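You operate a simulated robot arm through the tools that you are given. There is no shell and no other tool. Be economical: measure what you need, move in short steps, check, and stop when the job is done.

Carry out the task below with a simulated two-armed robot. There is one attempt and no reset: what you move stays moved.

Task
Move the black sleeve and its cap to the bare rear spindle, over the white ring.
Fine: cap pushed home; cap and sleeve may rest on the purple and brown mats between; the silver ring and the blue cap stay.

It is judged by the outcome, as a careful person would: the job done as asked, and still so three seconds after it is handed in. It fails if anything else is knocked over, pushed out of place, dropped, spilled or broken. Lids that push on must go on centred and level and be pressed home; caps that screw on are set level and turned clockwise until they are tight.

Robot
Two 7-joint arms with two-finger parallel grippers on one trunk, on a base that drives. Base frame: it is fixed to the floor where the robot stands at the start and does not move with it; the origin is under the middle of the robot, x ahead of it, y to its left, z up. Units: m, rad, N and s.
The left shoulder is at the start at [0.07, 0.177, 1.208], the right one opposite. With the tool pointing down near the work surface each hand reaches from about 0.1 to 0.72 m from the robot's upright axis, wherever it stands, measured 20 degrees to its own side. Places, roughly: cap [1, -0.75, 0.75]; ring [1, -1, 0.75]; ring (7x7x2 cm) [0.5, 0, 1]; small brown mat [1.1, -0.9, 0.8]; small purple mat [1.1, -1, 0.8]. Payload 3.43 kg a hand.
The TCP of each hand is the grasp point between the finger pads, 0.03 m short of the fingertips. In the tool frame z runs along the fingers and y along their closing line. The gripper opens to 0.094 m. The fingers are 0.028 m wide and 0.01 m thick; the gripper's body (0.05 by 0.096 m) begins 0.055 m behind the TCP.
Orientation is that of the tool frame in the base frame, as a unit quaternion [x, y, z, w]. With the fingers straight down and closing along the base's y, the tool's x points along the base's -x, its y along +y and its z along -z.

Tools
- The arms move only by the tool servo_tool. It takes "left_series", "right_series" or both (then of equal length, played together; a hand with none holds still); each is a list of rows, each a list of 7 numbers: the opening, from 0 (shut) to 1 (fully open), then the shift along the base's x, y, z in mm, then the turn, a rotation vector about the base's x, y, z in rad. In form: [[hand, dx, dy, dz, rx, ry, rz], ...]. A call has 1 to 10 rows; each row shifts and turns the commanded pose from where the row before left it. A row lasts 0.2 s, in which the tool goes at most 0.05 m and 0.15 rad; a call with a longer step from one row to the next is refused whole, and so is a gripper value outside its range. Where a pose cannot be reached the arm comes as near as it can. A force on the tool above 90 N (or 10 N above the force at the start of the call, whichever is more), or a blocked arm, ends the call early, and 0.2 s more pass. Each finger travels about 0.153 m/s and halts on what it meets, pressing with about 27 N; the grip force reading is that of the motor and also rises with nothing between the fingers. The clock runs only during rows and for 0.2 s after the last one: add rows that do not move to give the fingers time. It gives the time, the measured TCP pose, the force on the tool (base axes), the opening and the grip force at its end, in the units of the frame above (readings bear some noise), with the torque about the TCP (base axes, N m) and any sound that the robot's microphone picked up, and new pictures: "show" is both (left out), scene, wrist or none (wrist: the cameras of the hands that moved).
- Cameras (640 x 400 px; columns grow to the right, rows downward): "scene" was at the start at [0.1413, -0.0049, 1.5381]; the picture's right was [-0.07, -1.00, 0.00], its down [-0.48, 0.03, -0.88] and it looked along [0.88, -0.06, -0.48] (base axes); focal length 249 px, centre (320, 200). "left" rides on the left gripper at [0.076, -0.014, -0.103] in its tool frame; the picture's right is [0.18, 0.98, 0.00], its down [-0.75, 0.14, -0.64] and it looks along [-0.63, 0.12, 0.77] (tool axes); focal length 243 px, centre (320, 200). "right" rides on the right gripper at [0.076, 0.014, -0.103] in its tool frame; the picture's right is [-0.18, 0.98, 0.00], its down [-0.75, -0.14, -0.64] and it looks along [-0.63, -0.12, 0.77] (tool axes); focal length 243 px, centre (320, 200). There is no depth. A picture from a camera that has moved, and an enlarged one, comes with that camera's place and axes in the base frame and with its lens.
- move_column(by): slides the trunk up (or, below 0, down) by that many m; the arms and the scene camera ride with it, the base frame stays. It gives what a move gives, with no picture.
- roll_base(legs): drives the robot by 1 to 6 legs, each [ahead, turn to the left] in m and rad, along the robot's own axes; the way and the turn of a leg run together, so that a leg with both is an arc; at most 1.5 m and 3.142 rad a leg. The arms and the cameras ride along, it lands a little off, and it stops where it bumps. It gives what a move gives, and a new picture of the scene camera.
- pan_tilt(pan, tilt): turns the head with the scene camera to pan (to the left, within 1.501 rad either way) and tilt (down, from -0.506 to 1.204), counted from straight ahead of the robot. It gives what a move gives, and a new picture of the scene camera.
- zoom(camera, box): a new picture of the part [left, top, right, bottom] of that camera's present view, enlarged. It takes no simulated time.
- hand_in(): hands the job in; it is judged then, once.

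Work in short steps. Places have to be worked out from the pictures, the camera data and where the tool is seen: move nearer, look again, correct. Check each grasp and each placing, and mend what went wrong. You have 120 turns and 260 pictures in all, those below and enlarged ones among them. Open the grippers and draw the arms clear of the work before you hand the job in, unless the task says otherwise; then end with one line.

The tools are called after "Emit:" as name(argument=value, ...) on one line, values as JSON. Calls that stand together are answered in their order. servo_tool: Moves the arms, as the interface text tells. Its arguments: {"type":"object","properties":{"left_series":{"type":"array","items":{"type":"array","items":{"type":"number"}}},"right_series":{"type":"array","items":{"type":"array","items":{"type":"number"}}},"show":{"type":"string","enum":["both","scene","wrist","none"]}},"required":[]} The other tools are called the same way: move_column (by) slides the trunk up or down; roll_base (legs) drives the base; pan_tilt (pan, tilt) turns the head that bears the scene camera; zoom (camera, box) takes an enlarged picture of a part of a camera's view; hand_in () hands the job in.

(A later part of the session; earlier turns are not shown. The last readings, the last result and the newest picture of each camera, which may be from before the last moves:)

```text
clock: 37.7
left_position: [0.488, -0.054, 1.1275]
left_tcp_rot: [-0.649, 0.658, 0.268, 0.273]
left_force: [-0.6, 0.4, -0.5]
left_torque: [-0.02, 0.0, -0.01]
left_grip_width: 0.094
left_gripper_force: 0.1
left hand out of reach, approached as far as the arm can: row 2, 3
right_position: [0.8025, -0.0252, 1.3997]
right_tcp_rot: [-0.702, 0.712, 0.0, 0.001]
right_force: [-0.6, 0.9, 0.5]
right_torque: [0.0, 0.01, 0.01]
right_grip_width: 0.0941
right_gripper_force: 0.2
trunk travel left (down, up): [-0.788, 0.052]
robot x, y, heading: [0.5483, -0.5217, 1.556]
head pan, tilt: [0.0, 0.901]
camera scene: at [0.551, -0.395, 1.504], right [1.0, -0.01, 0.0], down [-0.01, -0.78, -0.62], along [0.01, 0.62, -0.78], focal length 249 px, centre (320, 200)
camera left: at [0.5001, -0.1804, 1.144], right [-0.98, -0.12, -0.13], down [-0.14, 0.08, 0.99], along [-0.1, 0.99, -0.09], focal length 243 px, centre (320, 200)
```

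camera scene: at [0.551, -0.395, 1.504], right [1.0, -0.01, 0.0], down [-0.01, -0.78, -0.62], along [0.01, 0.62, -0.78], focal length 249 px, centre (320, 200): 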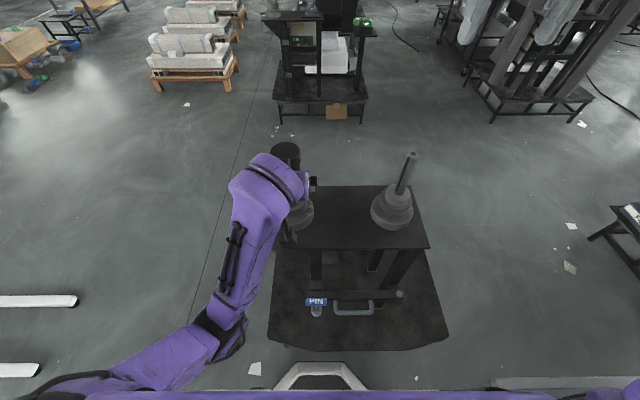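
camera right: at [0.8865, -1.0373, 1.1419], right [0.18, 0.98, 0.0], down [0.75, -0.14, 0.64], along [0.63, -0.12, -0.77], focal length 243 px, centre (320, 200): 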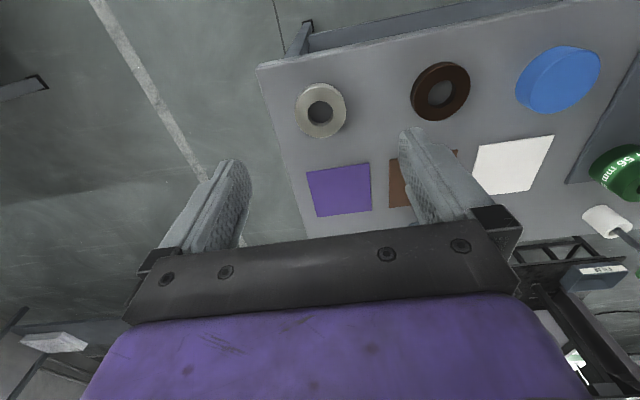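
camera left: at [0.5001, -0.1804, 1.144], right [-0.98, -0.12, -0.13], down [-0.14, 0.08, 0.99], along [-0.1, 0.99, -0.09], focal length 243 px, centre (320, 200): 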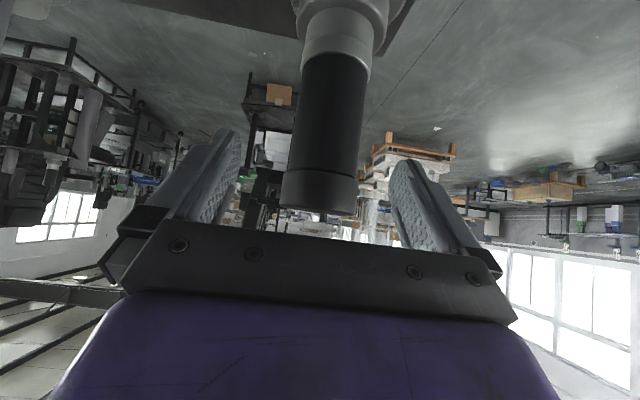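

The limit persists at this inward position, since the target sits only 7 cm to the left of the robot's axis. I'll bring the left hand back to vertical and up, then reposition the robot so the front spindle lies further to its left.

Emit:
servo_tool(left_series=[[1, -10, -15, 10, -0.13, 0, 0], [1, -10, -15, 20, -0.13, 0, 0], [1, -10, -10, 30, -0.13, 0, 0], [1, -10, 0, 40, -0.13, 0, 0], [1, -10, 0, 45, -0.13, 0, 0], [1, -10, 0, 45, -0.13, 0, 0], [1, 0, 0, 45, 0, 0, 0], [1, 0, 0, 0, 0, 0, 0]])

```text
clock: 38.2
left_position: [0.4434, -0.065, 1.1485]
left_tcp_rot: [0.641, -0.638, -0.365, -0.222]
left_force: [0.2, 0.2, 0.1]
left_torque: [0.01, -0.01, -0.01]
left_grip_width: 0.0943
left_gripper_force: 0.0
left hand out of reach, approached as far as the arm can: row 1, 2
right_position: [0.8018, -0.0251, 1.4006]
right_tcp_rot: [-0.702, 0.712, 0.0, 0.001]
right_force: [-0.2, -1.4, 0.4]
right_torque: [-0.01, -0.01, 0.03]
right_grip_width: 0.094
right_gripper_force: 0.1
trunk travel left (down, up): [-0.788, 0.052]
robot x, y, heading: [0.5507, -0.5211, 1.553]
head pan, tilt: [0.0, 0.901]
stopped in row 2 (left hand): the arm was blocked; the commanded pose is now the measured one
camera scene: at [0.5499, -0.3952, 1.504], right [1.0, -0.01, 0.0], down [-0.01, -0.78, -0.62], along [0.01, 0.62, -0.78], focal length 249 px, centre (320, 200)
camera left: at [0.469, -0.1906, 1.1531], right [-0.98, -0.2, 0.04], down [0.04, 0.0, 1.0], along [-0.2, 0.98, 0.01], focal length 243 px, centre (320, 200)
```

scene: 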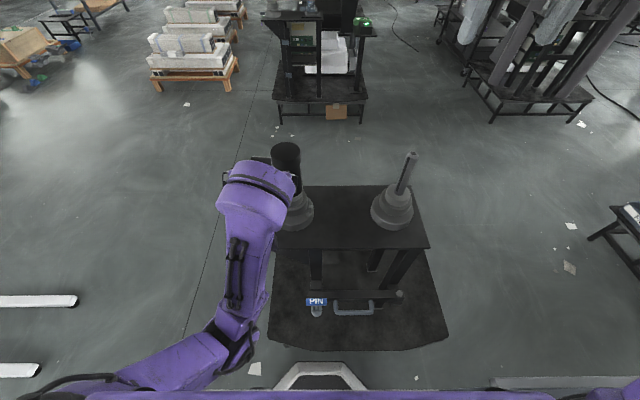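
left: 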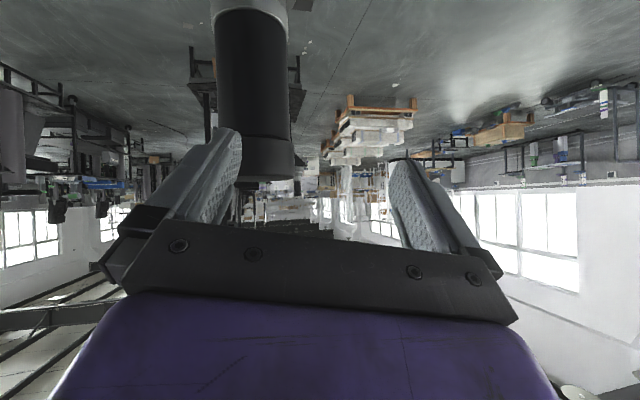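

I retrace the known-good sequence in reverse: restore the 60° tilt, raise with the forward distance kept, then unwind.

Emit:
servo_tool(left_series=[[1, 2, -4, -9, 0.093, -0.081, -0.057], [1, 3, -5, -9, 0.093, -0.081, -0.057], [1, 10, 8, 30, 0, 0, 0], [1, 10, 8, 35, 0, 0, 0], [1, 10, 8, 40, 0, 0, 0], [1, 0, 4, 45, 0, 0, 0], [1, 0, 0, 0, 0, 0, 0]], show="scene")

```text
clock: 39.8
left_position: [0.5004, -0.0419, 1.2694]
left_tcp_rot: [-0.581, 0.627, 0.36, 0.374]
left_force: [0.4, 0.3, 0.4]
left_torque: [-0.01, -0.05, -0.02]
left_grip_width: 0.0941
left_gripper_force: 0.0
left hand out of reach, approached as far as the arm can: row 5, 6
right_position: [0.8012, -0.0255, 1.4007]
right_tcp_rot: [-0.702, 0.712, 0.0, 0.001]
right_force: [-0.7, 0.1, 0.6]
right_torque: [-0.02, -0.02, 0.01]
right_grip_width: 0.0942
right_gripper_force: 0.1
trunk travel left (down, up): [-0.788, 0.052]
robot x, y, heading: [0.5502, -0.5207, 1.556]
head pan, tilt: [0.0, 0.901]
camera scene: at [0.5497, -0.396, 1.504], right [1.0, -0.01, 0.0], down [-0.01, -0.78, -0.62], along [0.01, 0.62, -0.78], focal length 249 px, centre (320, 200)
```

scene: 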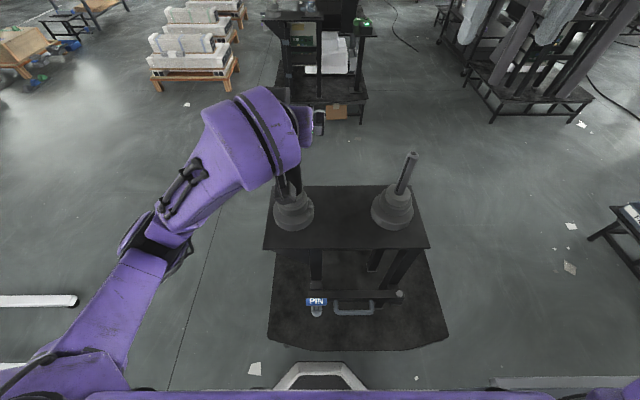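

Good, it's back in the high posture. I continue unwinding to vertical.

Emit:
servo_tool(left_series=[[1, -20, 5, 30, 0, 0, 0], [1, -26, 5, 25, -0.15, 0, 0], [1, -26, 5, 15, -0.15, 0, 0], [1, -26, 5, 15, -0.15, 0, 0], [1, -26, 5, 15, -0.15, 0, 0], [1, -26, 5, 15, -0.15, 0, 0], [1, -26, 5, 15, -0.15, 0, 0], [1, -26, 0, 15, -0.14, 0, 0], [1, 0, 0, 0, 0, 0, 0]], show="scene")

```text
clock: 41.8
left_position: [0.2847, -0.0108, 1.4204]
left_tcp_rot: [-0.7, 0.714, 0.002, 0.008]
left_force: [0.3, 0.9, 0.0]
left_torque: [0.02, -0.02, -0.03]
left_grip_width: 0.0939
left_gripper_force: 0.1
right_position: [0.8032, -0.0265, 1.3998]
right_tcp_rot: [-0.702, 0.712, 0.0, 0.001]
right_force: [0.3, -0.5, -0.3]
right_torque: [0.0, 0.01, -0.01]
right_grip_width: 0.0939
right_gripper_force: 0.1
trunk travel left (down, up): [-0.788, 0.052]
robot x, y, heading: [0.5495, -0.5225, 1.552]
head pan, tilt: [0.0, 0.901]
camera scene: at [0.5524, -0.3955, 1.504], right [1.0, -0.02, 0.0], down [-0.01, -0.78, -0.62], along [0.01, 0.62, -0.78], focal length 249 px, centre (320, 200)
```

scene: 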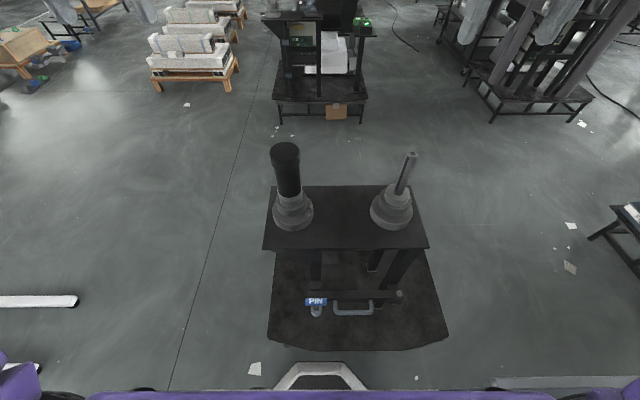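

The left hand is vertical again. I'll work top-down for the cap and move above it at z≈1.25.

Emit:
servo_tool(left_series=[[1, 40, 10, 0, 0, 0, 0], [1, 40, 10, 0, 0, 0, 0], [1, 40, 10, -20, 0, 0, 0], [1, 40, 8, -40, 0, 0, 0], [1, 35, 8, -40, 0, 0, 0], [1, 0, 0, -40, 0, 0, 0], [1, 0, 0, -30, 0, 0, 0], [1, 0, 0, 0, 0, 0, 0]])

Emit:
zoom(camera="scene", box=[240, 100, 360, 220])

```text
refused: row 4 steps farther than a row can; nothing moved
```

```text
3.33 times, centred on (300, 160) of scene
camera zoom: at [0.5524, -0.3955, 1.504], right [1.0, -0.02, 0.0], down [-0.01, -0.78, -0.62], along [0.01, 0.62, -0.78], focal length 830 px, centre (387, 333)
```

zoom: 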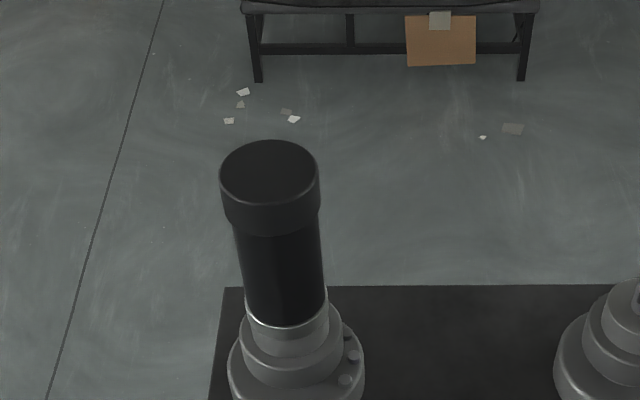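

One step was too long. I resend it with shorter steps.

Emit:
servo_tool(left_series=[[1, 40, 10, 0, 0, 0, 0], [1, 40, 10, 0, 0, 0, 0], [1, 40, 10, -20, 0, 0, 0], [1, 40, 8, -20, 0, 0, 0], [1, 35, 8, -30, 0, 0, 0], [1, 0, 0, -40, 0, 0, 0], [1, 0, 0, -40, 0, 0, 0], [1, 0, 0, -20, 0, 0, 0], [1, 0, 0, 0, 0, 0, 0]])

Emit:
zoom(camera="scene", box=[240, 100, 360, 220])

```text
clock: 43.8
left_position: [0.4786, 0.0359, 1.2503]
left_tcp_rot: [-0.701, 0.713, 0.0, 0.008]
left_force: [0.4, -0.4, -0.3]
left_torque: [-0.01, 0.01, -0.04]
left_grip_width: 0.0939
left_gripper_force: 0.2
right_position: [0.8032, -0.0259, 1.4008]
right_tcp_rot: [-0.702, 0.713, 0.001, 0.001]
right_force: [-0.2, -0.9, 0.4]
right_torque: [0.0, -0.02, 0.01]
right_grip_width: 0.094
right_gripper_force: 0.0
trunk travel left (down, up): [-0.788, 0.052]
robot x, y, heading: [0.5509, -0.5232, 1.551]
head pan, tilt: [0.0, 0.901]
camera scene: at [0.5519, -0.3965, 1.5041], right [1.0, -0.02, 0.0], down [-0.01, -0.78, -0.62], along [0.01, 0.62, -0.78], focal length 249 px, centre (320, 200)
camera left: at [0.4904, -0.0412, 1.3513], right [-0.99, -0.17, -0.01], down [-0.13, 0.75, 0.65], along [-0.1, 0.64, -0.76], focal length 243 px, centre (320, 200)
```

scene: 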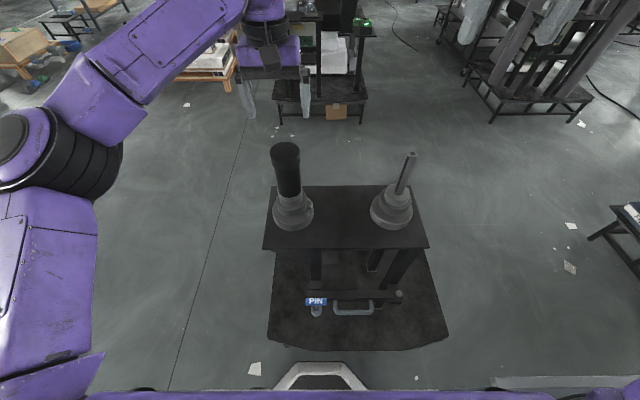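
left: 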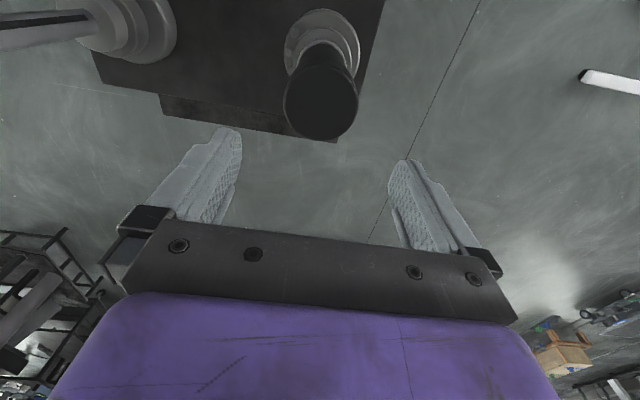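

```text
3.33 times, centred on (300, 160) of scene
camera zoom: at [0.5519, -0.3965, 1.5041], right [1.0, -0.02, 0.0], down [-0.01, -0.78, -0.62], along [0.01, 0.62, -0.78], focal length 830 px, centre (387, 333)
```

zoom: 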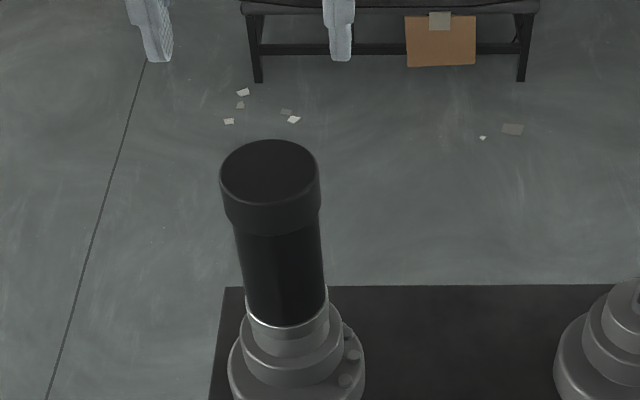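

Reach is fine in this elbow-high posture, and the cap centre agrees to within 3 mm. I'll lift the cap from above: descend so the pads span the cap (TCP z≈1.123) and close.

Emit:
servo_tool(left_series=[[1, 0, 0, -40, 0, 0, 0], [1, 0, 0, -40, 0, 0, 0], [1, 0, 0, -30, 0, 0, 0], [1, 0, 0, -17, 0, 0, 0], [1, 0, 0, 0, 0, 0, 0]])

Emit:
zoom(camera="scene", box=[240, 100, 360, 220])

```text
clock: 45.0
left_position: [0.4798, 0.0369, 1.1218]
left_tcp_rot: [-0.702, 0.712, 0.001, 0.006]
left_force: [0.0, 0.7, 0.1]
left_torque: [-0.04, 0.0, 0.0]
left_grip_width: 0.094
left_gripper_force: 0.1
right_position: [0.803, -0.0265, 1.4008]
right_tcp_rot: [-0.701, 0.713, 0.001, 0.002]
right_force: [0.2, -0.6, 0.4]
right_torque: [-0.03, -0.01, -0.02]
right_grip_width: 0.0939
right_gripper_force: 0.1
trunk travel left (down, up): [-0.788, 0.052]
robot x, y, heading: [0.5525, -0.5211, 1.552]
head pan, tilt: [0.0, 0.901]
camera scene: at [0.5524, -0.3959, 1.504], right [1.0, -0.02, 0.0], down [-0.01, -0.78, -0.62], along [0.01, 0.62, -0.78], focal length 249 px, centre (320, 200)
camera left: at [0.4913, -0.0405, 1.2237], right [-0.99, -0.17, -0.01], down [-0.13, 0.75, 0.65], along [-0.1, 0.64, -0.76], focal length 243 px, centre (320, 200)
```

scene: 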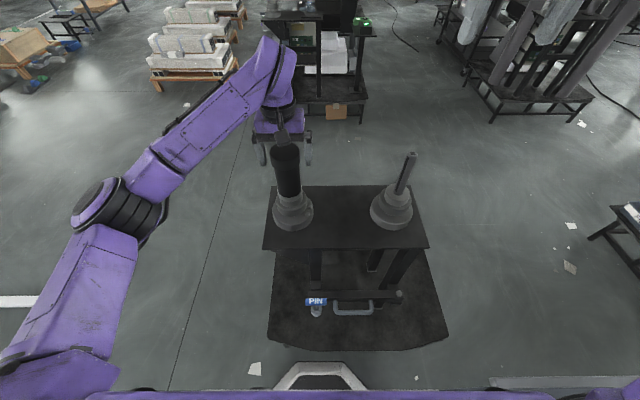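
left: 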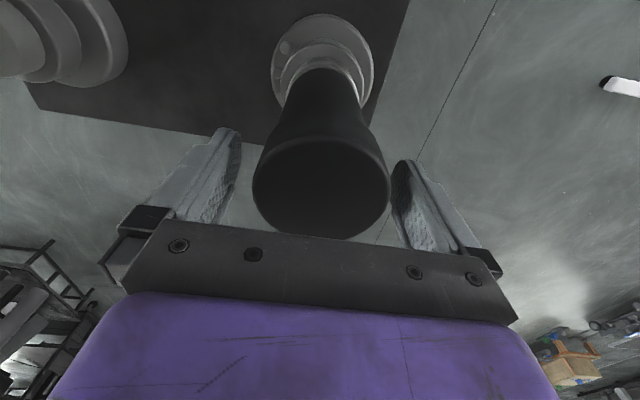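

```text
3.33 times, centred on (300, 160) of scene
camera zoom: at [0.5524, -0.3959, 1.504], right [1.0, -0.02, 0.0], down [-0.01, -0.78, -0.62], along [0.01, 0.62, -0.78], focal length 830 px, centre (387, 333)
```

zoom: 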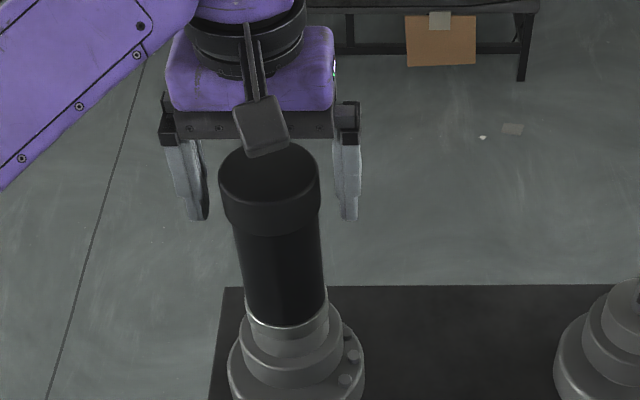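

It's centred, so I close on the cap and lift a little to see whether the sleeve comes along.

Emit:
servo_tool(left_series=[[0.6, 0, 0, 0, 0, 0, 0], [0.4, 0, 0, 0, 0, 0, 0], [0.3, 0, 0, 0, 0, 0, 0], [0.3, 0, 0, 0, 0, 0, 0], [0.3, 0, 0, 10, 0, 0, 0], [0.3, 0, 0, 15, 0, 0, 0], [0.3, 0, 0, 15, 0, 0, 0], [0.3, 0, 0, 0, 0, 0, 0]], show="scene")

Emit:
zoom(camera="scene", box=[240, 100, 360, 220])

```text
clock: 46.8
left_position: [0.4804, 0.0354, 1.162]
left_tcp_rot: [-0.701, 0.713, 0.0, 0.006]
left_force: [-0.3, 1.1, -1.3]
left_torque: [0.0, 0.01, -0.03]
left_grip_width: 0.067
left_gripper_force: 26.7
right_position: [0.8032, -0.0247, 1.3999]
right_tcp_rot: [-0.702, 0.712, 0.0, 0.001]
right_force: [0.1, 0.0, -1.4]
right_torque: [0.0, 0.03, 0.01]
right_grip_width: 0.0942
right_gripper_force: 0.0
trunk travel left (down, up): [-0.788, 0.052]
robot x, y, heading: [0.5494, -0.5248, 1.556]
head pan, tilt: [0.0, 0.901]
camera scene: at [0.5526, -0.3954, 1.504], right [1.0, -0.02, 0.0], down [-0.01, -0.78, -0.62], along [0.01, 0.62, -0.78], focal length 249 px, centre (320, 200)
```

scene: 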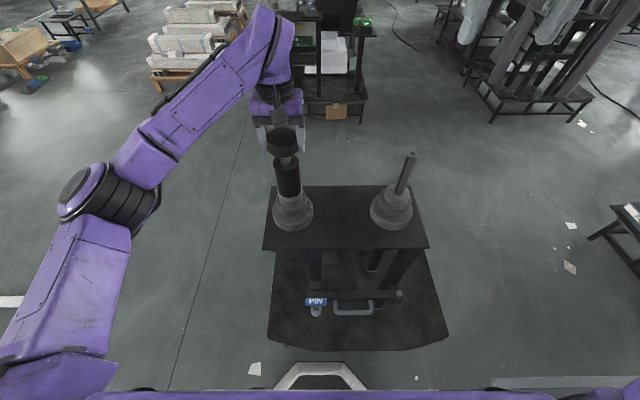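

```text
3.33 times, centred on (300, 160) of scene
camera zoom: at [0.5526, -0.3954, 1.504], right [1.0, -0.02, 0.0], down [-0.01, -0.78, -0.62], along [0.01, 0.62, -0.78], focal length 830 px, centre (387, 333)
```

zoom: 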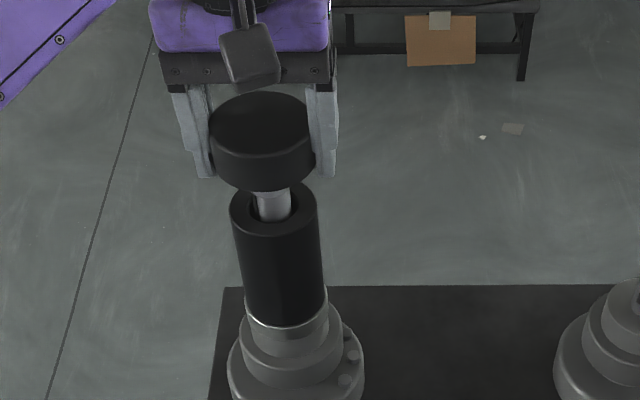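

The cap came off cleanly, exposing the sleeve with the rod passing through it. I raise the cap and move it to the left out of the way, and bring the right hand over the sleeve.

Emit:
servo_tool(left_series=[[0.3, 0, 0, 45, 0, 0, 0], [0.3, 0, 0, 45, 0, 0, 0], [0.3, -20, 0, 40, 0, 0, 0], [0.3, -40, -10, 25, 0, 0, 0], [0.3, -40, -10, 15, 0, 0, 0], [0.3, -40, -10, 15, 0, 0, 0], [0.3, -40, -10, 0, 0, 0, 0], [0.3, -40, -10, 0, 0, 0, 0], [0.3, -30, 0, 0, 0, 0, 0], [0.3, 0, 0, 0, 0, 0, 0]], show="scene")

Emit:
zoom(camera="scene", box=[260, 130, 340, 230])

Emit:
zoom(camera="left", box=[0, 0, 640, 400])

```text
clock: 49.0
left_position: [0.2289, -0.0128, 1.348]
left_tcp_rot: [-0.701, 0.713, 0.001, 0.005]
left_force: [0.5, -1.3, -0.7]
left_torque: [0.02, -0.02, 0.0]
left_grip_width: 0.0674
left_gripper_force: 27.3
right_position: [0.8039, -0.0246, 1.3999]
right_tcp_rot: [-0.702, 0.712, 0.001, 0.001]
right_force: [0.1, 0.2, 0.2]
right_torque: [-0.04, 0.01, -0.03]
right_grip_width: 0.0942
right_gripper_force: 0.0
trunk travel left (down, up): [-0.788, 0.052]
robot x, y, heading: [0.5534, -0.5209, 1.561]
head pan, tilt: [0.0, 0.901]
camera scene: at [0.553, -0.3952, 1.504], right [1.0, -0.02, 0.0], down [-0.01, -0.78, -0.62], along [0.01, 0.62, -0.78], focal length 249 px, centre (320, 200)
```

scene: 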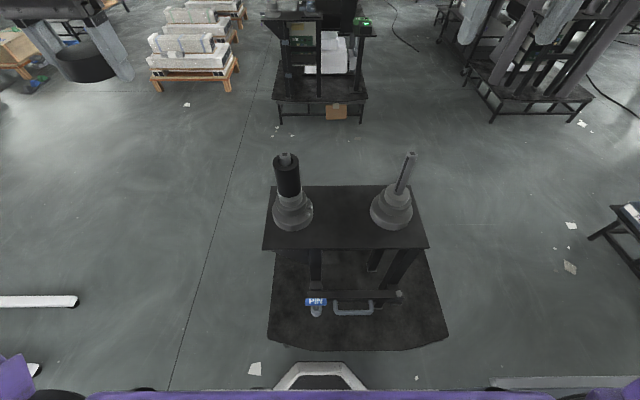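

```text
4.00 times, centred on (300, 180) of scene
camera zoom: at [0.553, -0.3952, 1.504], right [1.0, -0.02, 0.0], down [-0.01, -0.78, -0.62], along [0.01, 0.62, -0.78], focal length 996 px, centre (400, 280)
```

zoom: 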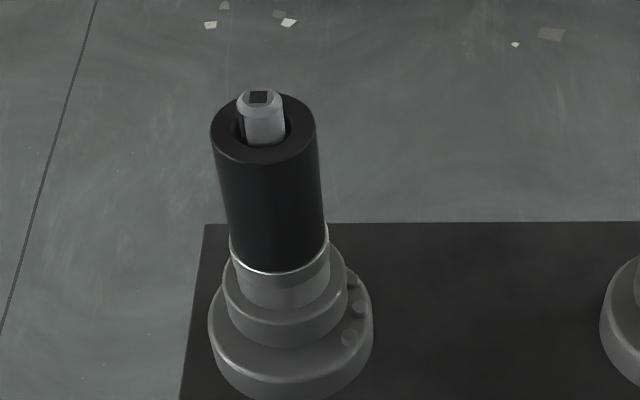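

```text
1.00 times, centred on (320, 200) of left (not enlarged: the box is as wide or as high as the picture)
camera zoom: at [0.2409, -0.0897, 1.4492], right [-0.99, -0.17, -0.01], down [-0.13, 0.75, 0.65], along [-0.1, 0.64, -0.76], focal length 243 px, centre (320, 200)
```

zoom: 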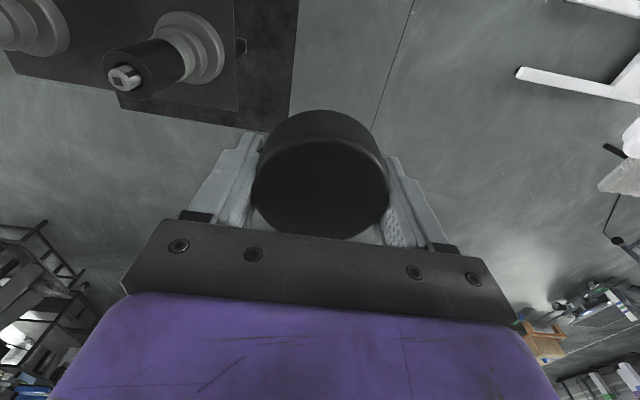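

The sleeve top is at about (0.479,0.034,1.108) and the rod top at 1.126. I move the right hand above the sleeve.

Emit:
servo_tool(right_series=[[1, -40, 6, -10, 0, 0, 0], [1, -40, 6, -10, 0, 0, 0], [1, -40, 6, -10, 0, 0, 0], [1, -40, 6, -15, 0, 0, 0], [1, -40, 6, -15, 0, 0, 0], [1, -40, 6, -20, 0, 0, 0], [1, -40, 6, -20, 0, 0, 0], [1, -44, 8, -20, 0, 0, 0], [1, 0, 9, -30, 0, 0, 0], [1, 0, 0, 0, 0, 0, 0]])

```text
clock: 51.2
left_position: [0.2287, -0.0129, 1.3478]
left_tcp_rot: [-0.701, 0.713, 0.001, 0.006]
left_force: [0.0, 0.4, -1.2]
left_torque: [0.0, 0.01, 0.04]
left_grip_width: 0.0672
left_gripper_force: 26.9
right_position: [0.5205, 0.0413, 1.2687]
right_tcp_rot: [-0.688, 0.726, 0.012, -0.013]
right_force: [-0.5, -0.3, 0.4]
right_torque: [0.0, 0.0, 0.01]
right_grip_width: 0.094
right_gripper_force: 0.1
right hand out of reach, approached as far as the arm can: row 8
trunk travel left (down, up): [-0.788, 0.052]
robot x, y, heading: [0.5492, -0.5211, 1.556]
head pan, tilt: [0.0, 0.901]
camera scene: at [0.5527, -0.3955, 1.504], right [1.0, -0.02, 0.0], down [-0.01, -0.78, -0.62], along [0.01, 0.62, -0.78], focal length 249 px, centre (320, 200)
camera right: at [0.5071, -0.0353, 1.3707], right [-0.97, 0.24, 0.04], down [0.2, 0.74, 0.64], along [0.12, 0.62, -0.77], focal length 243 px, centre (320, 200)
```

scene: 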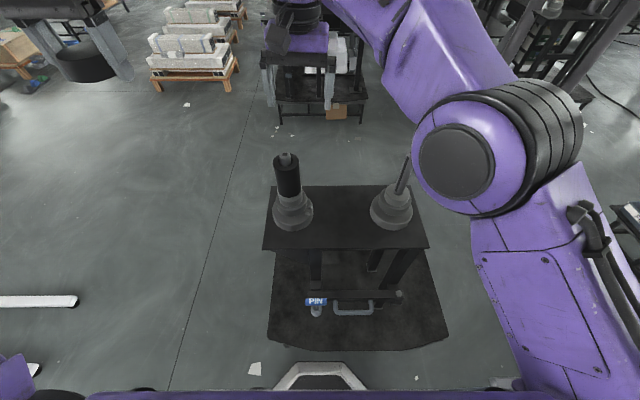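
right: 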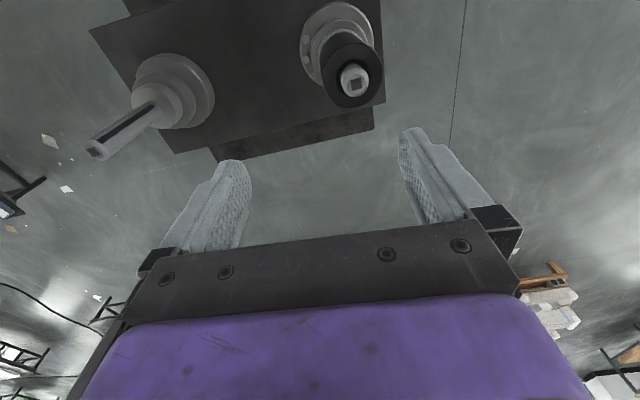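

The right hand can't quite cross that far. I back off a little and turn the robot about 0.3 rad left so the front spindle falls on the right arm's side.

Emit:
servo_tool(right_series=[[1, 40, -15, 10, 0, 0, 0], [1, 40, -15, 10, 0, 0, 0], [1, 0, 0, 0, 0, 0, 0]], show="none")

Emit:
roll_base(legs=[[-0.04, 0], [0, 0.3]])

```text
clock: 52.0
left_position: [0.2274, -0.0092, 1.3465]
left_tcp_rot: [-0.701, 0.713, 0.0, 0.005]
left_force: [-0.1, 0.8, -0.6]
left_torque: [-0.02, -0.02, -0.03]
left_grip_width: 0.067
left_gripper_force: 27.3
right_position: [0.5789, 0.0013, 1.2781]
right_tcp_rot: [-0.703, 0.712, -0.002, 0.0]
right_force: [0.0, 0.3, 0.2]
right_torque: [-0.04, 0.01, -0.01]
right_grip_width: 0.094
right_gripper_force: 0.0
trunk travel left (down, up): [-0.788, 0.052]
robot x, y, heading: [0.5493, -0.5218, 1.558]
head pan, tilt: [0.0, 0.901]
```

```text
clock: 53.9
left_position: [0.0917, -0.1705, 1.3491]
left_tcp_rot: [0.8, -0.6, -0.003, -0.006]
left_force: [-0.9, 0.3, -0.9]
left_torque: [0.01, -0.03, 0.0]
left_grip_width: 0.0669
left_gripper_force: 27.2
right_position: [0.4241, -0.054, 1.2804]
right_tcp_rot: [0.8, -0.599, -0.002, 0.0]
right_force: [-0.6, 0.0, 0.1]
right_torque: [0.01, -0.04, 0.02]
right_grip_width: 0.0942
right_gripper_force: 0.1
trunk travel left (down, up): [-0.788, 0.052]
robot x, y, heading: [0.5474, -0.564, 1.856]
head pan, tilt: [0.0, 0.901]
camera scene: at [0.5155, -0.441, 1.5041], right [0.96, 0.28, 0.0], down [0.22, -0.75, -0.62], along [-0.17, 0.6, -0.78], focal length 249 px, centre (320, 200)
```

scene: 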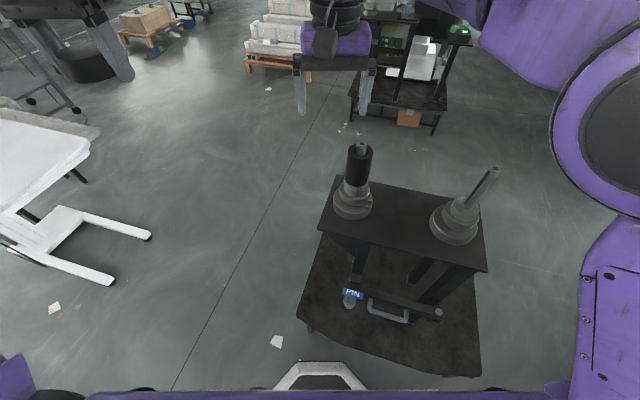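

Now the front spindle is within the right arm's zone. I move the right hand over the sleeve.

Emit:
servo_tool(right_series=[[1, 18, 30, 0, 0, 0, 0], [1, 18, 30, -15, 0, 0, 0], [1, 19, 28, -15, 0, 0, 0], [1, 0, 0, -40, 0, 0, 0], [1, 0, 0, 0, 0, 0, 0]])

Emit:
zoom(camera="scene", box=[300, 60, 420, 220])

```text
clock: 55.1
left_position: [0.0915, -0.1705, 1.3478]
left_tcp_rot: [0.8, -0.6, -0.002, -0.005]
left_force: [-0.7, -0.3, -0.9]
left_torque: [-0.01, -0.01, 0.01]
left_grip_width: 0.0671
left_gripper_force: 27.6
right_position: [0.4778, 0.0313, 1.2102]
right_tcp_rot: [0.8, -0.599, 0.0, -0.001]
right_force: [0.1, -0.3, -0.2]
right_torque: [0.01, -0.04, 0.0]
right_grip_width: 0.0939
right_gripper_force: 0.2
trunk travel left (down, up): [-0.788, 0.052]
robot x, y, heading: [0.5482, -0.564, 1.855]
head pan, tilt: [0.0, 0.901]
camera scene: at [0.5145, -0.441, 1.504], right [0.96, 0.28, 0.0], down [0.22, -0.75, -0.62], along [-0.17, 0.6, -0.78], focal length 249 px, centre (320, 200)
camera right: at [0.4866, -0.0453, 1.3104], right [-1.0, -0.1, 0.0], down [-0.08, 0.76, 0.64], along [-0.06, 0.64, -0.77], focal length 243 px, centre (320, 200)
```

scene: 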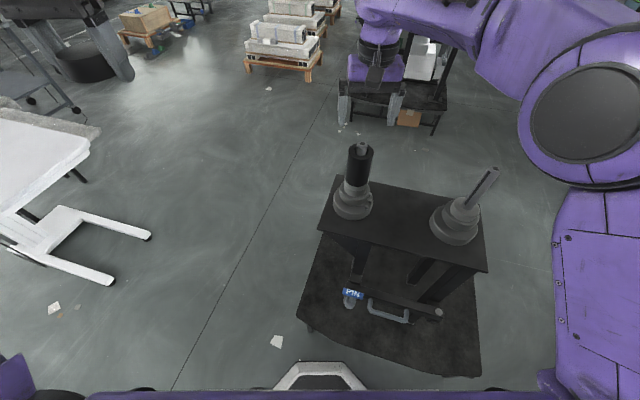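
right: 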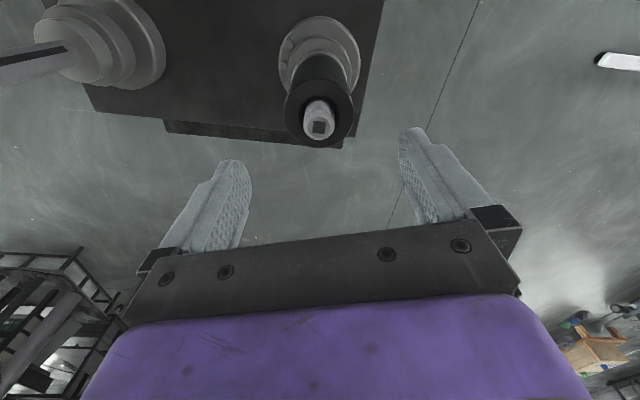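

```text
2.50 times, centred on (360, 140) of scene
camera zoom: at [0.5145, -0.441, 1.504], right [0.96, 0.28, 0.0], down [0.22, -0.75, -0.62], along [-0.17, 0.6, -0.78], focal length 622 px, centre (220, 350)
```

zoom: 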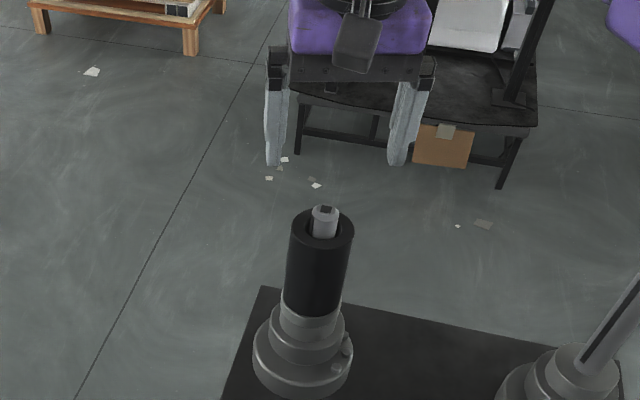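

Centred to within a few mm. I descend to z≈1.085 and close on the sleeve's upper part.

Emit:
servo_tool(right_series=[[1, 1, 1, -40, 0, 0, 0], [1, 0, 0, -40, 0, 0, 0], [1, 0, 0, -30, 0, 0, 0], [1, 0, 0, -15, 0, 0, 0], [1, 0, 0, 0, 0, 0, 0], [0.6, 0, 0, 0, 0, 0, 0], [0.4, 0, 0, 0, 0, 0, 0], [0.25, 0, 0, 0, 0, 0, 0], [0.25, 0, 0, 0, 0, 0, 0]])

Emit:
zoom(camera="scene", box=[300, 100, 420, 240])

```text
clock: 57.1
left_position: [0.0913, -0.1701, 1.3481]
left_tcp_rot: [0.8, -0.6, -0.001, -0.005]
left_force: [-1.0, -0.2, -1.4]
left_torque: [0.02, 0.01, -0.01]
left_grip_width: 0.0669
left_gripper_force: 26.6
right_position: [0.4791, 0.0348, 1.0843]
right_tcp_rot: [0.8, -0.599, 0.0, 0.0]
right_force: [-1.2, 0.6, 0.3]
right_torque: [0.02, 0.02, 0.01]
right_grip_width: 0.0611
right_gripper_force: 27.3
trunk travel left (down, up): [-0.788, 0.052]
robot x, y, heading: [0.5524, -0.5627, 1.853]
head pan, tilt: [0.0, 0.901]
camera scene: at [0.5141, -0.4405, 1.504], right [0.96, 0.28, 0.0], down [0.22, -0.75, -0.62], along [-0.17, 0.6, -0.78], focal length 249 px, centre (320, 200)
camera right: at [0.487, -0.0433, 1.1854], right [-1.0, -0.1, 0.0], down [-0.08, 0.76, 0.64], along [-0.06, 0.64, -0.77], focal length 243 px, centre (320, 200)
```

scene: 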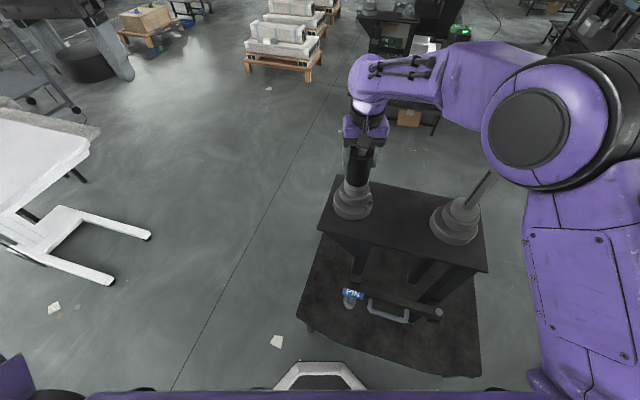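
right: 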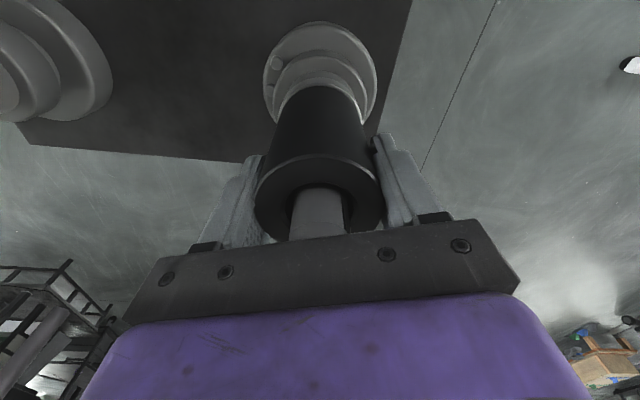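

```text
2.86 times, centred on (360, 170) of scene
camera zoom: at [0.5141, -0.4405, 1.504], right [0.96, 0.28, 0.0], down [0.22, -0.75, -0.62], along [-0.17, 0.6, -0.78], focal length 712 px, centre (206, 286)
```

zoom: 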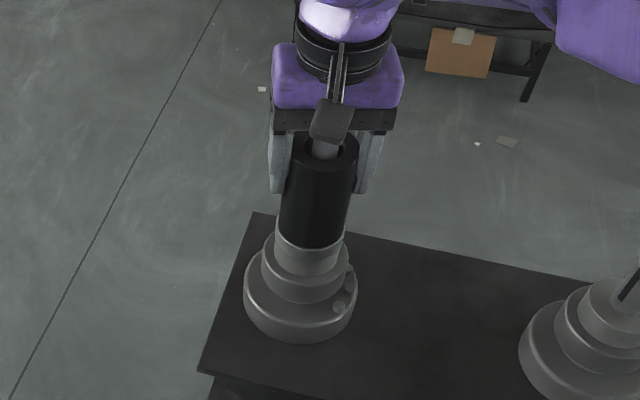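

The grip on the sleeve is firm at 61 mm. I lift straight up by 180 mm.

Emit:
servo_tool(right_series=[[0.25, 0, 0, 15, 0, 0, 0], [0.25, 0, 0, 25, 0, 0, 0], [0.25, 0, 0, 35, 0, 0, 0], [0.25, 0, 0, 35, 0, 0, 0], [0.25, 0, 0, 35, 0, 0, 0], [0.25, 0, 0, 35, 0, 0, 0], [0.25, 0, 0, 0, 0, 0, 0]])

Emit:
zoom(camera="scene", box=[320, 140, 400, 230])

Emit:
zoom(camera="right", box=[250, 0, 410, 160])

```text
clock: 58.7
left_position: [0.0918, -0.1691, 1.3478]
left_tcp_rot: [0.8, -0.6, -0.001, -0.005]
left_force: [0.4, 0.6, -1.3]
left_torque: [0.0, 0.03, -0.01]
left_grip_width: 0.0669
left_gripper_force: 27.0
right_position: [0.4783, 0.0348, 1.2632]
right_tcp_rot: [0.801, -0.599, 0.0, 0.0]
right_force: [-0.6, -0.1, -4.8]
right_torque: [0.03, -0.01, 0.0]
right_grip_width: 0.0603
right_gripper_force: 26.9
trunk travel left (down, up): [-0.788, 0.052]
robot x, y, heading: [0.5493, -0.5632, 1.855]
head pan, tilt: [0.0, 0.901]
camera scene: at [0.5143, -0.4392, 1.5038], right [0.96, 0.28, 0.0], down [0.22, -0.75, -0.62], along [-0.17, 0.6, -0.78], focal length 249 px, centre (320, 200)
camera right: at [0.4868, -0.0422, 1.3649], right [-1.0, -0.1, 0.0], down [-0.07, 0.76, 0.64], along [-0.06, 0.64, -0.77], focal length 243 px, centre (320, 200)
```

scene: 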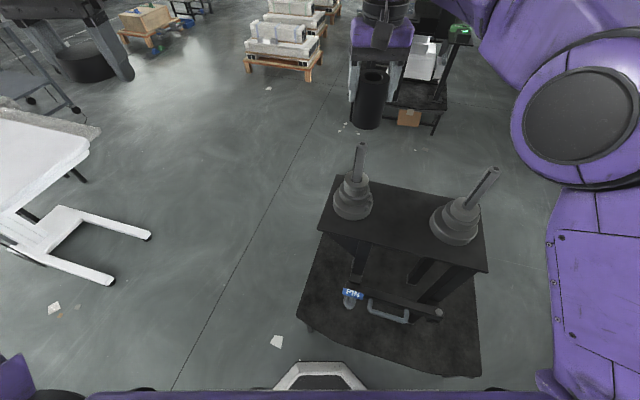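
right: 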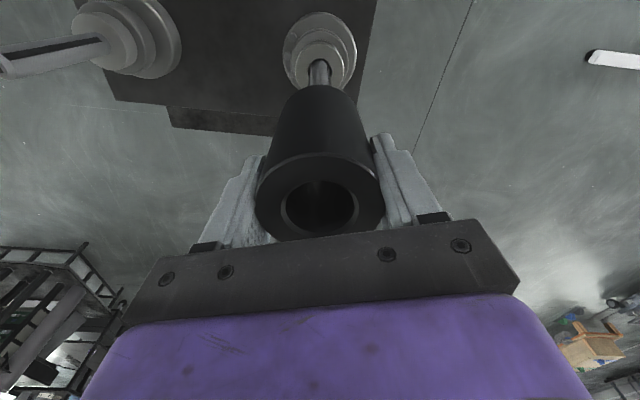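

```text
4.44 times, centred on (360, 185) of scene
camera zoom: at [0.5143, -0.4392, 1.5038], right [0.96, 0.28, 0.0], down [0.22, -0.75, -0.62], along [-0.17, 0.6, -0.78], focal length 1107 px, centre (142, 267)
```

zoom: 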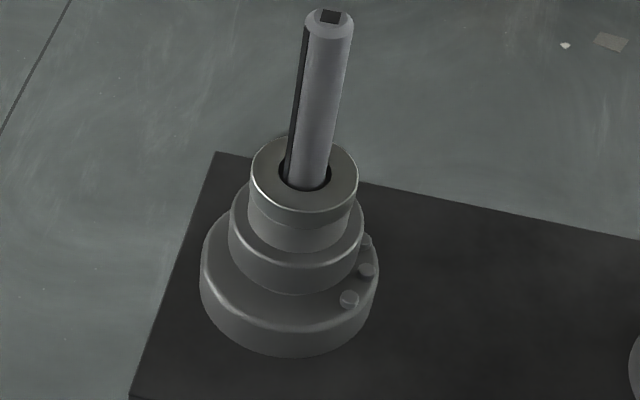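

```text
2.50 times, centred on (330, 80) of right
camera zoom: at [0.4868, -0.0422, 1.3649], right [-1.0, -0.1, 0.0], down [-0.07, 0.76, 0.64], along [-0.06, 0.64, -0.77], focal length 606 px, centre (295, 500)
```

zoom: 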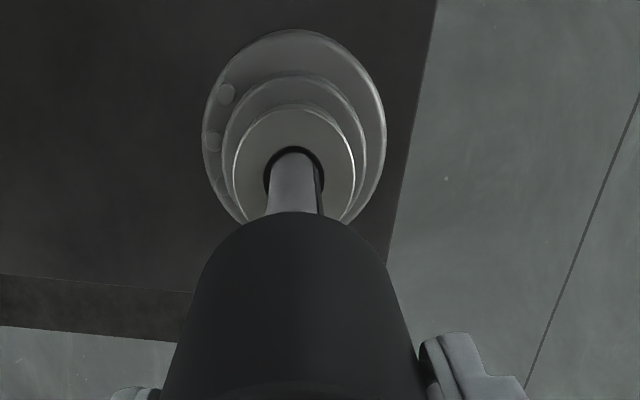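

The exposed front ring is grey metal like the steel step, so it is the silver one and stays. The paler ring on the table is the white one and has to go onto the rear spindle first. I set the sleeve back where it was for now, to free the right hand.

Emit:
servo_tool(right_series=[[0.25, 0, 0, -35, 0, 0, 0], [0.25, 0, 0, -35, 0, 0, 0], [0.25, 0, 0, -35, 0, 0, 0], [0.25, 0, 0, -35, 0, 0, 0], [0.25, 0, 0, -20, 0, 0, 0], [0.25, 0, 0, -12, 0, 0, 0], [0.25, 0, 0, -7, 0, 0, 0], [0.25, 0, 0, 0, 0, 0, 0]], show="wrist")

Emit:
zoom(camera="scene", box=[320, 140, 400, 230])

```text
clock: 60.5
left_position: [0.0913, -0.1701, 1.3474]
left_tcp_rot: [0.8, -0.6, -0.002, -0.006]
left_force: [-0.2, 0.3, -1.2]
left_torque: [-0.01, -0.02, 0.02]
left_grip_width: 0.067
left_gripper_force: 26.6
right_position: [0.4798, 0.0347, 1.0851]
right_tcp_rot: [0.8, -0.6, 0.0, 0.0]
right_force: [-0.4, 0.4, -5.8]
right_torque: [-0.03, -0.02, 0.01]
right_grip_width: 0.0605
right_gripper_force: 27.0
trunk travel left (down, up): [-0.788, 0.052]
robot x, y, heading: [0.5515, -0.564, 1.855]
head pan, tilt: [0.0, 0.901]
camera right: at [0.4874, -0.0424, 1.1862], right [-1.0, -0.1, 0.0], down [-0.08, 0.76, 0.64], along [-0.06, 0.64, -0.77], focal length 243 px, centre (320, 200)
```

right: 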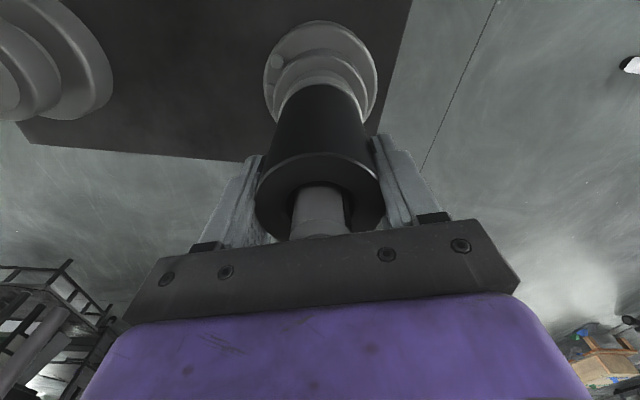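

```text
4.44 times, centred on (360, 185) of scene
camera zoom: at [0.5144, -0.4397, 1.5039], right [0.96, 0.28, 0.0], down [0.22, -0.75, -0.62], along [-0.17, 0.6, -0.78], focal length 1107 px, centre (142, 267)
```

zoom: 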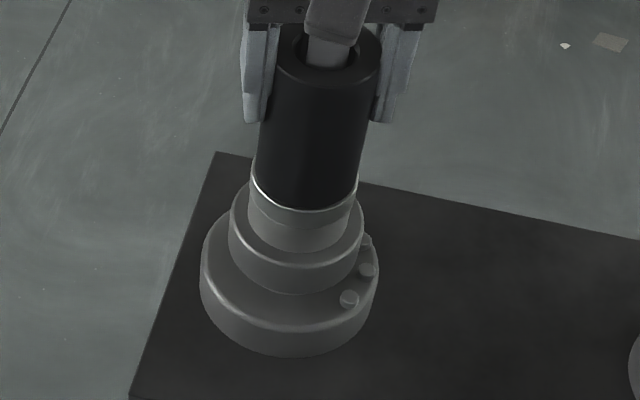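

Still carrying the weight (-5.8 N). I lower slightly to contact, release, then rise.

Emit:
servo_tool(right_series=[[0.25, 0, 0, -2, 0, 0, 0], [0.25, 0, 0, 0, 0, 0, 0]], show="none")

```text
clock: 61.1
left_position: [0.0921, -0.1696, 1.348]
left_tcp_rot: [0.8, -0.6, -0.002, -0.006]
left_force: [0.4, -0.3, -0.6]
left_torque: [0.03, 0.01, 0.0]
left_grip_width: 0.0672
left_gripper_force: 26.7
right_position: [0.4808, 0.034, 1.0841]
right_tcp_rot: [0.8, -0.6, -0.001, 0.0]
right_force: [0.1, 1.9, 4.2]
right_torque: [0.0, -0.1, 0.04]
right_grip_width: 0.0604
right_gripper_force: 26.7
trunk travel left (down, up): [-0.788, 0.052]
robot x, y, heading: [0.5477, -0.5617, 1.858]
head pan, tilt: [0.0, 0.901]
```

The sleeve is seated (contact force shows). I release and rise to travel height.

Emit:
servo_tool(right_series=[[0.5, 0, 0, 0, 0, 0, 0], [0.8, 0, 0, 0, 0, 0, 0], [1, 0, 0, 0, 0, 0, 0], [1, 0, 0, 20, 0, 0, 0], [1, 0, 0, 40, 0, 0, 0], [1, 0, 0, 45, 0, 0, 0], [1, 0, -10, 45, 0, 0, 0], [1, 10, -10, 45, 0, 0, 0], [1, 10, -10, 45, 0, 0, 0], [1, 10, -10, 45, 0, 0, 0]], show="none")

Emit:
zoom(camera="scene", box=[320, 120, 400, 230])

Emit:
roll_base(legs=[[0, -0.752], [-0.288, 0], [0, -1.103]])

```text
clock: 63.3
left_position: [0.0924, -0.1707, 1.348]
left_tcp_rot: [0.8, -0.6, -0.002, -0.005]
left_force: [0.5, 0.9, -0.7]
left_torque: [0.02, 0.0, -0.01]
left_grip_width: 0.0671
left_gripper_force: 27.1
right_position: [0.5086, -0.0071, 1.3689]
right_tcp_rot: [0.8, -0.601, -0.001, -0.001]
right_force: [0.0, 0.2, 0.2]
right_torque: [0.0, -0.01, 0.02]
right_grip_width: 0.0938
right_gripper_force: 0.1
trunk travel left (down, up): [-0.788, 0.052]
robot x, y, heading: [0.5463, -0.562, 1.859]
head pan, tilt: [0.0, 0.901]
```

```text
3.64 times, centred on (360, 175) of scene
camera zoom: at [0.5148, -0.4415, 1.504], right [0.96, 0.28, 0.0], down [0.22, -0.75, -0.62], along [-0.17, 0.6, -0.78], focal length 906 px, centre (174, 291)
```

zoom: 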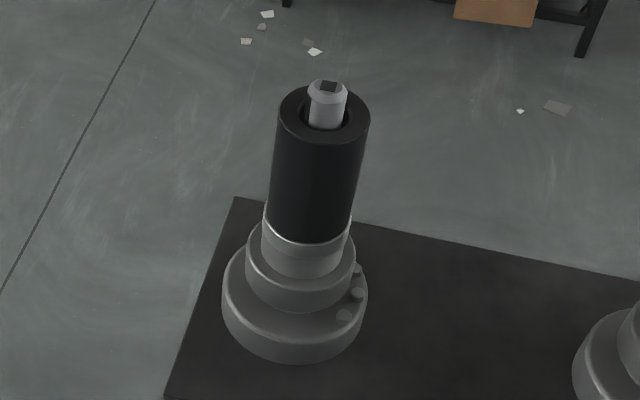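

```text
clock: 70.0
left_position: [0.9247, -0.4844, 1.3484]
left_tcp_rot: [-0.003, 1.0, -0.003, 0.004]
left_force: [0.6, 0.8, -0.2]
left_torque: [0.01, -0.02, 0.0]
left_grip_width: 0.067
left_gripper_force: 27.0
right_position: [0.9689, -0.9303, 1.368]
right_tcp_rot: [-0.003, 1.0, 0.0, 0.0]
right_force: [0.0, -0.3, 0.7]
right_torque: [0.03, 0.0, -0.02]
right_grip_width: 0.0941
right_gripper_force: 0.0
trunk travel left (down, up): [-0.788, 0.052]
robot x, y, heading: [0.4233, -0.8187, 0.006]
head pan, tilt: [0.0, 0.901]
camera scene: at [0.5487, -0.815, 1.504], right [0.01, -1.0, 0.0], down [-0.78, -0.01, -0.62], along [0.62, 0.0, -0.78], focal length 249 px, centre (320, 200)
```

scene: 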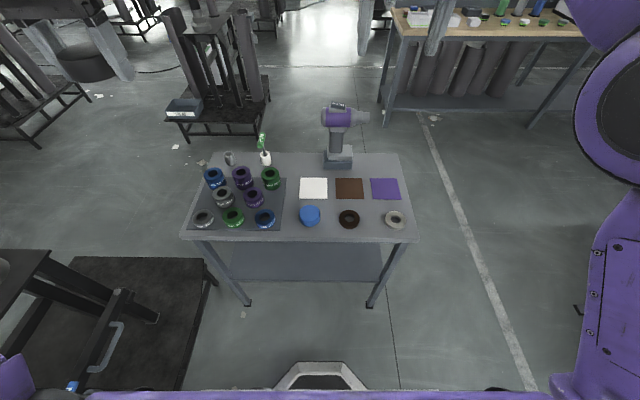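

At the table. I zoom on the ring to refine its position.

Emit:
zoom(camera="scene", box=[354, 190, 434, 240])

Emit:
zoom(camera="right", box=[0, 0, 640, 400])

```text
8.00 times, centred on (394, 215) of scene
camera zoom: at [0.5487, -0.815, 1.504], right [0.01, -1.0, 0.0], down [-0.78, -0.01, -0.62], along [0.62, 0.0, -0.78], focal length 1992 px, centre (-272, 80)
```

zoom: 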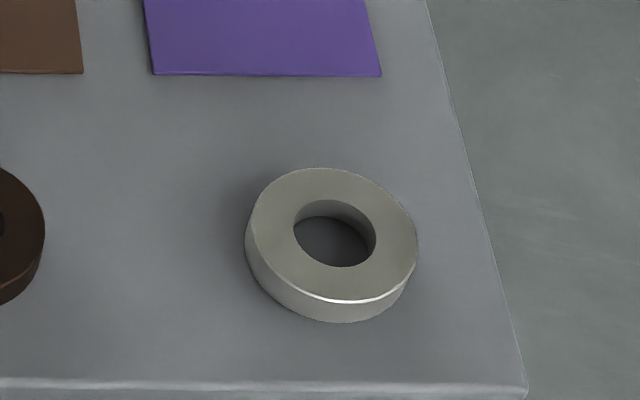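

```text
1.00 times, centred on (320, 200) of right (not enlarged: the box is as wide or as high as the picture)
camera zoom: at [0.8932, -0.9167, 1.4693], right [0.18, 0.98, 0.0], down [0.75, -0.14, 0.64], along [0.63, -0.11, -0.77], focal length 243 px, centre (320, 200)
```

zoom: 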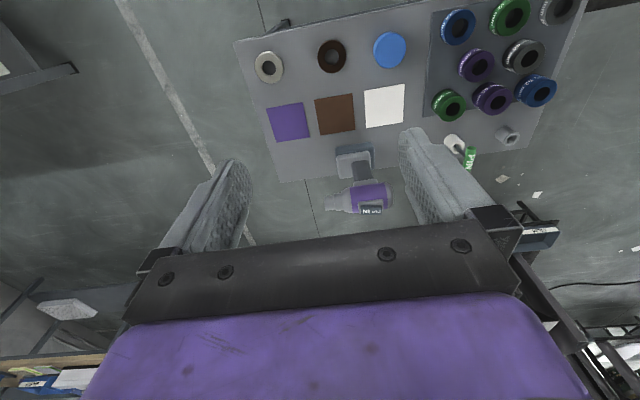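

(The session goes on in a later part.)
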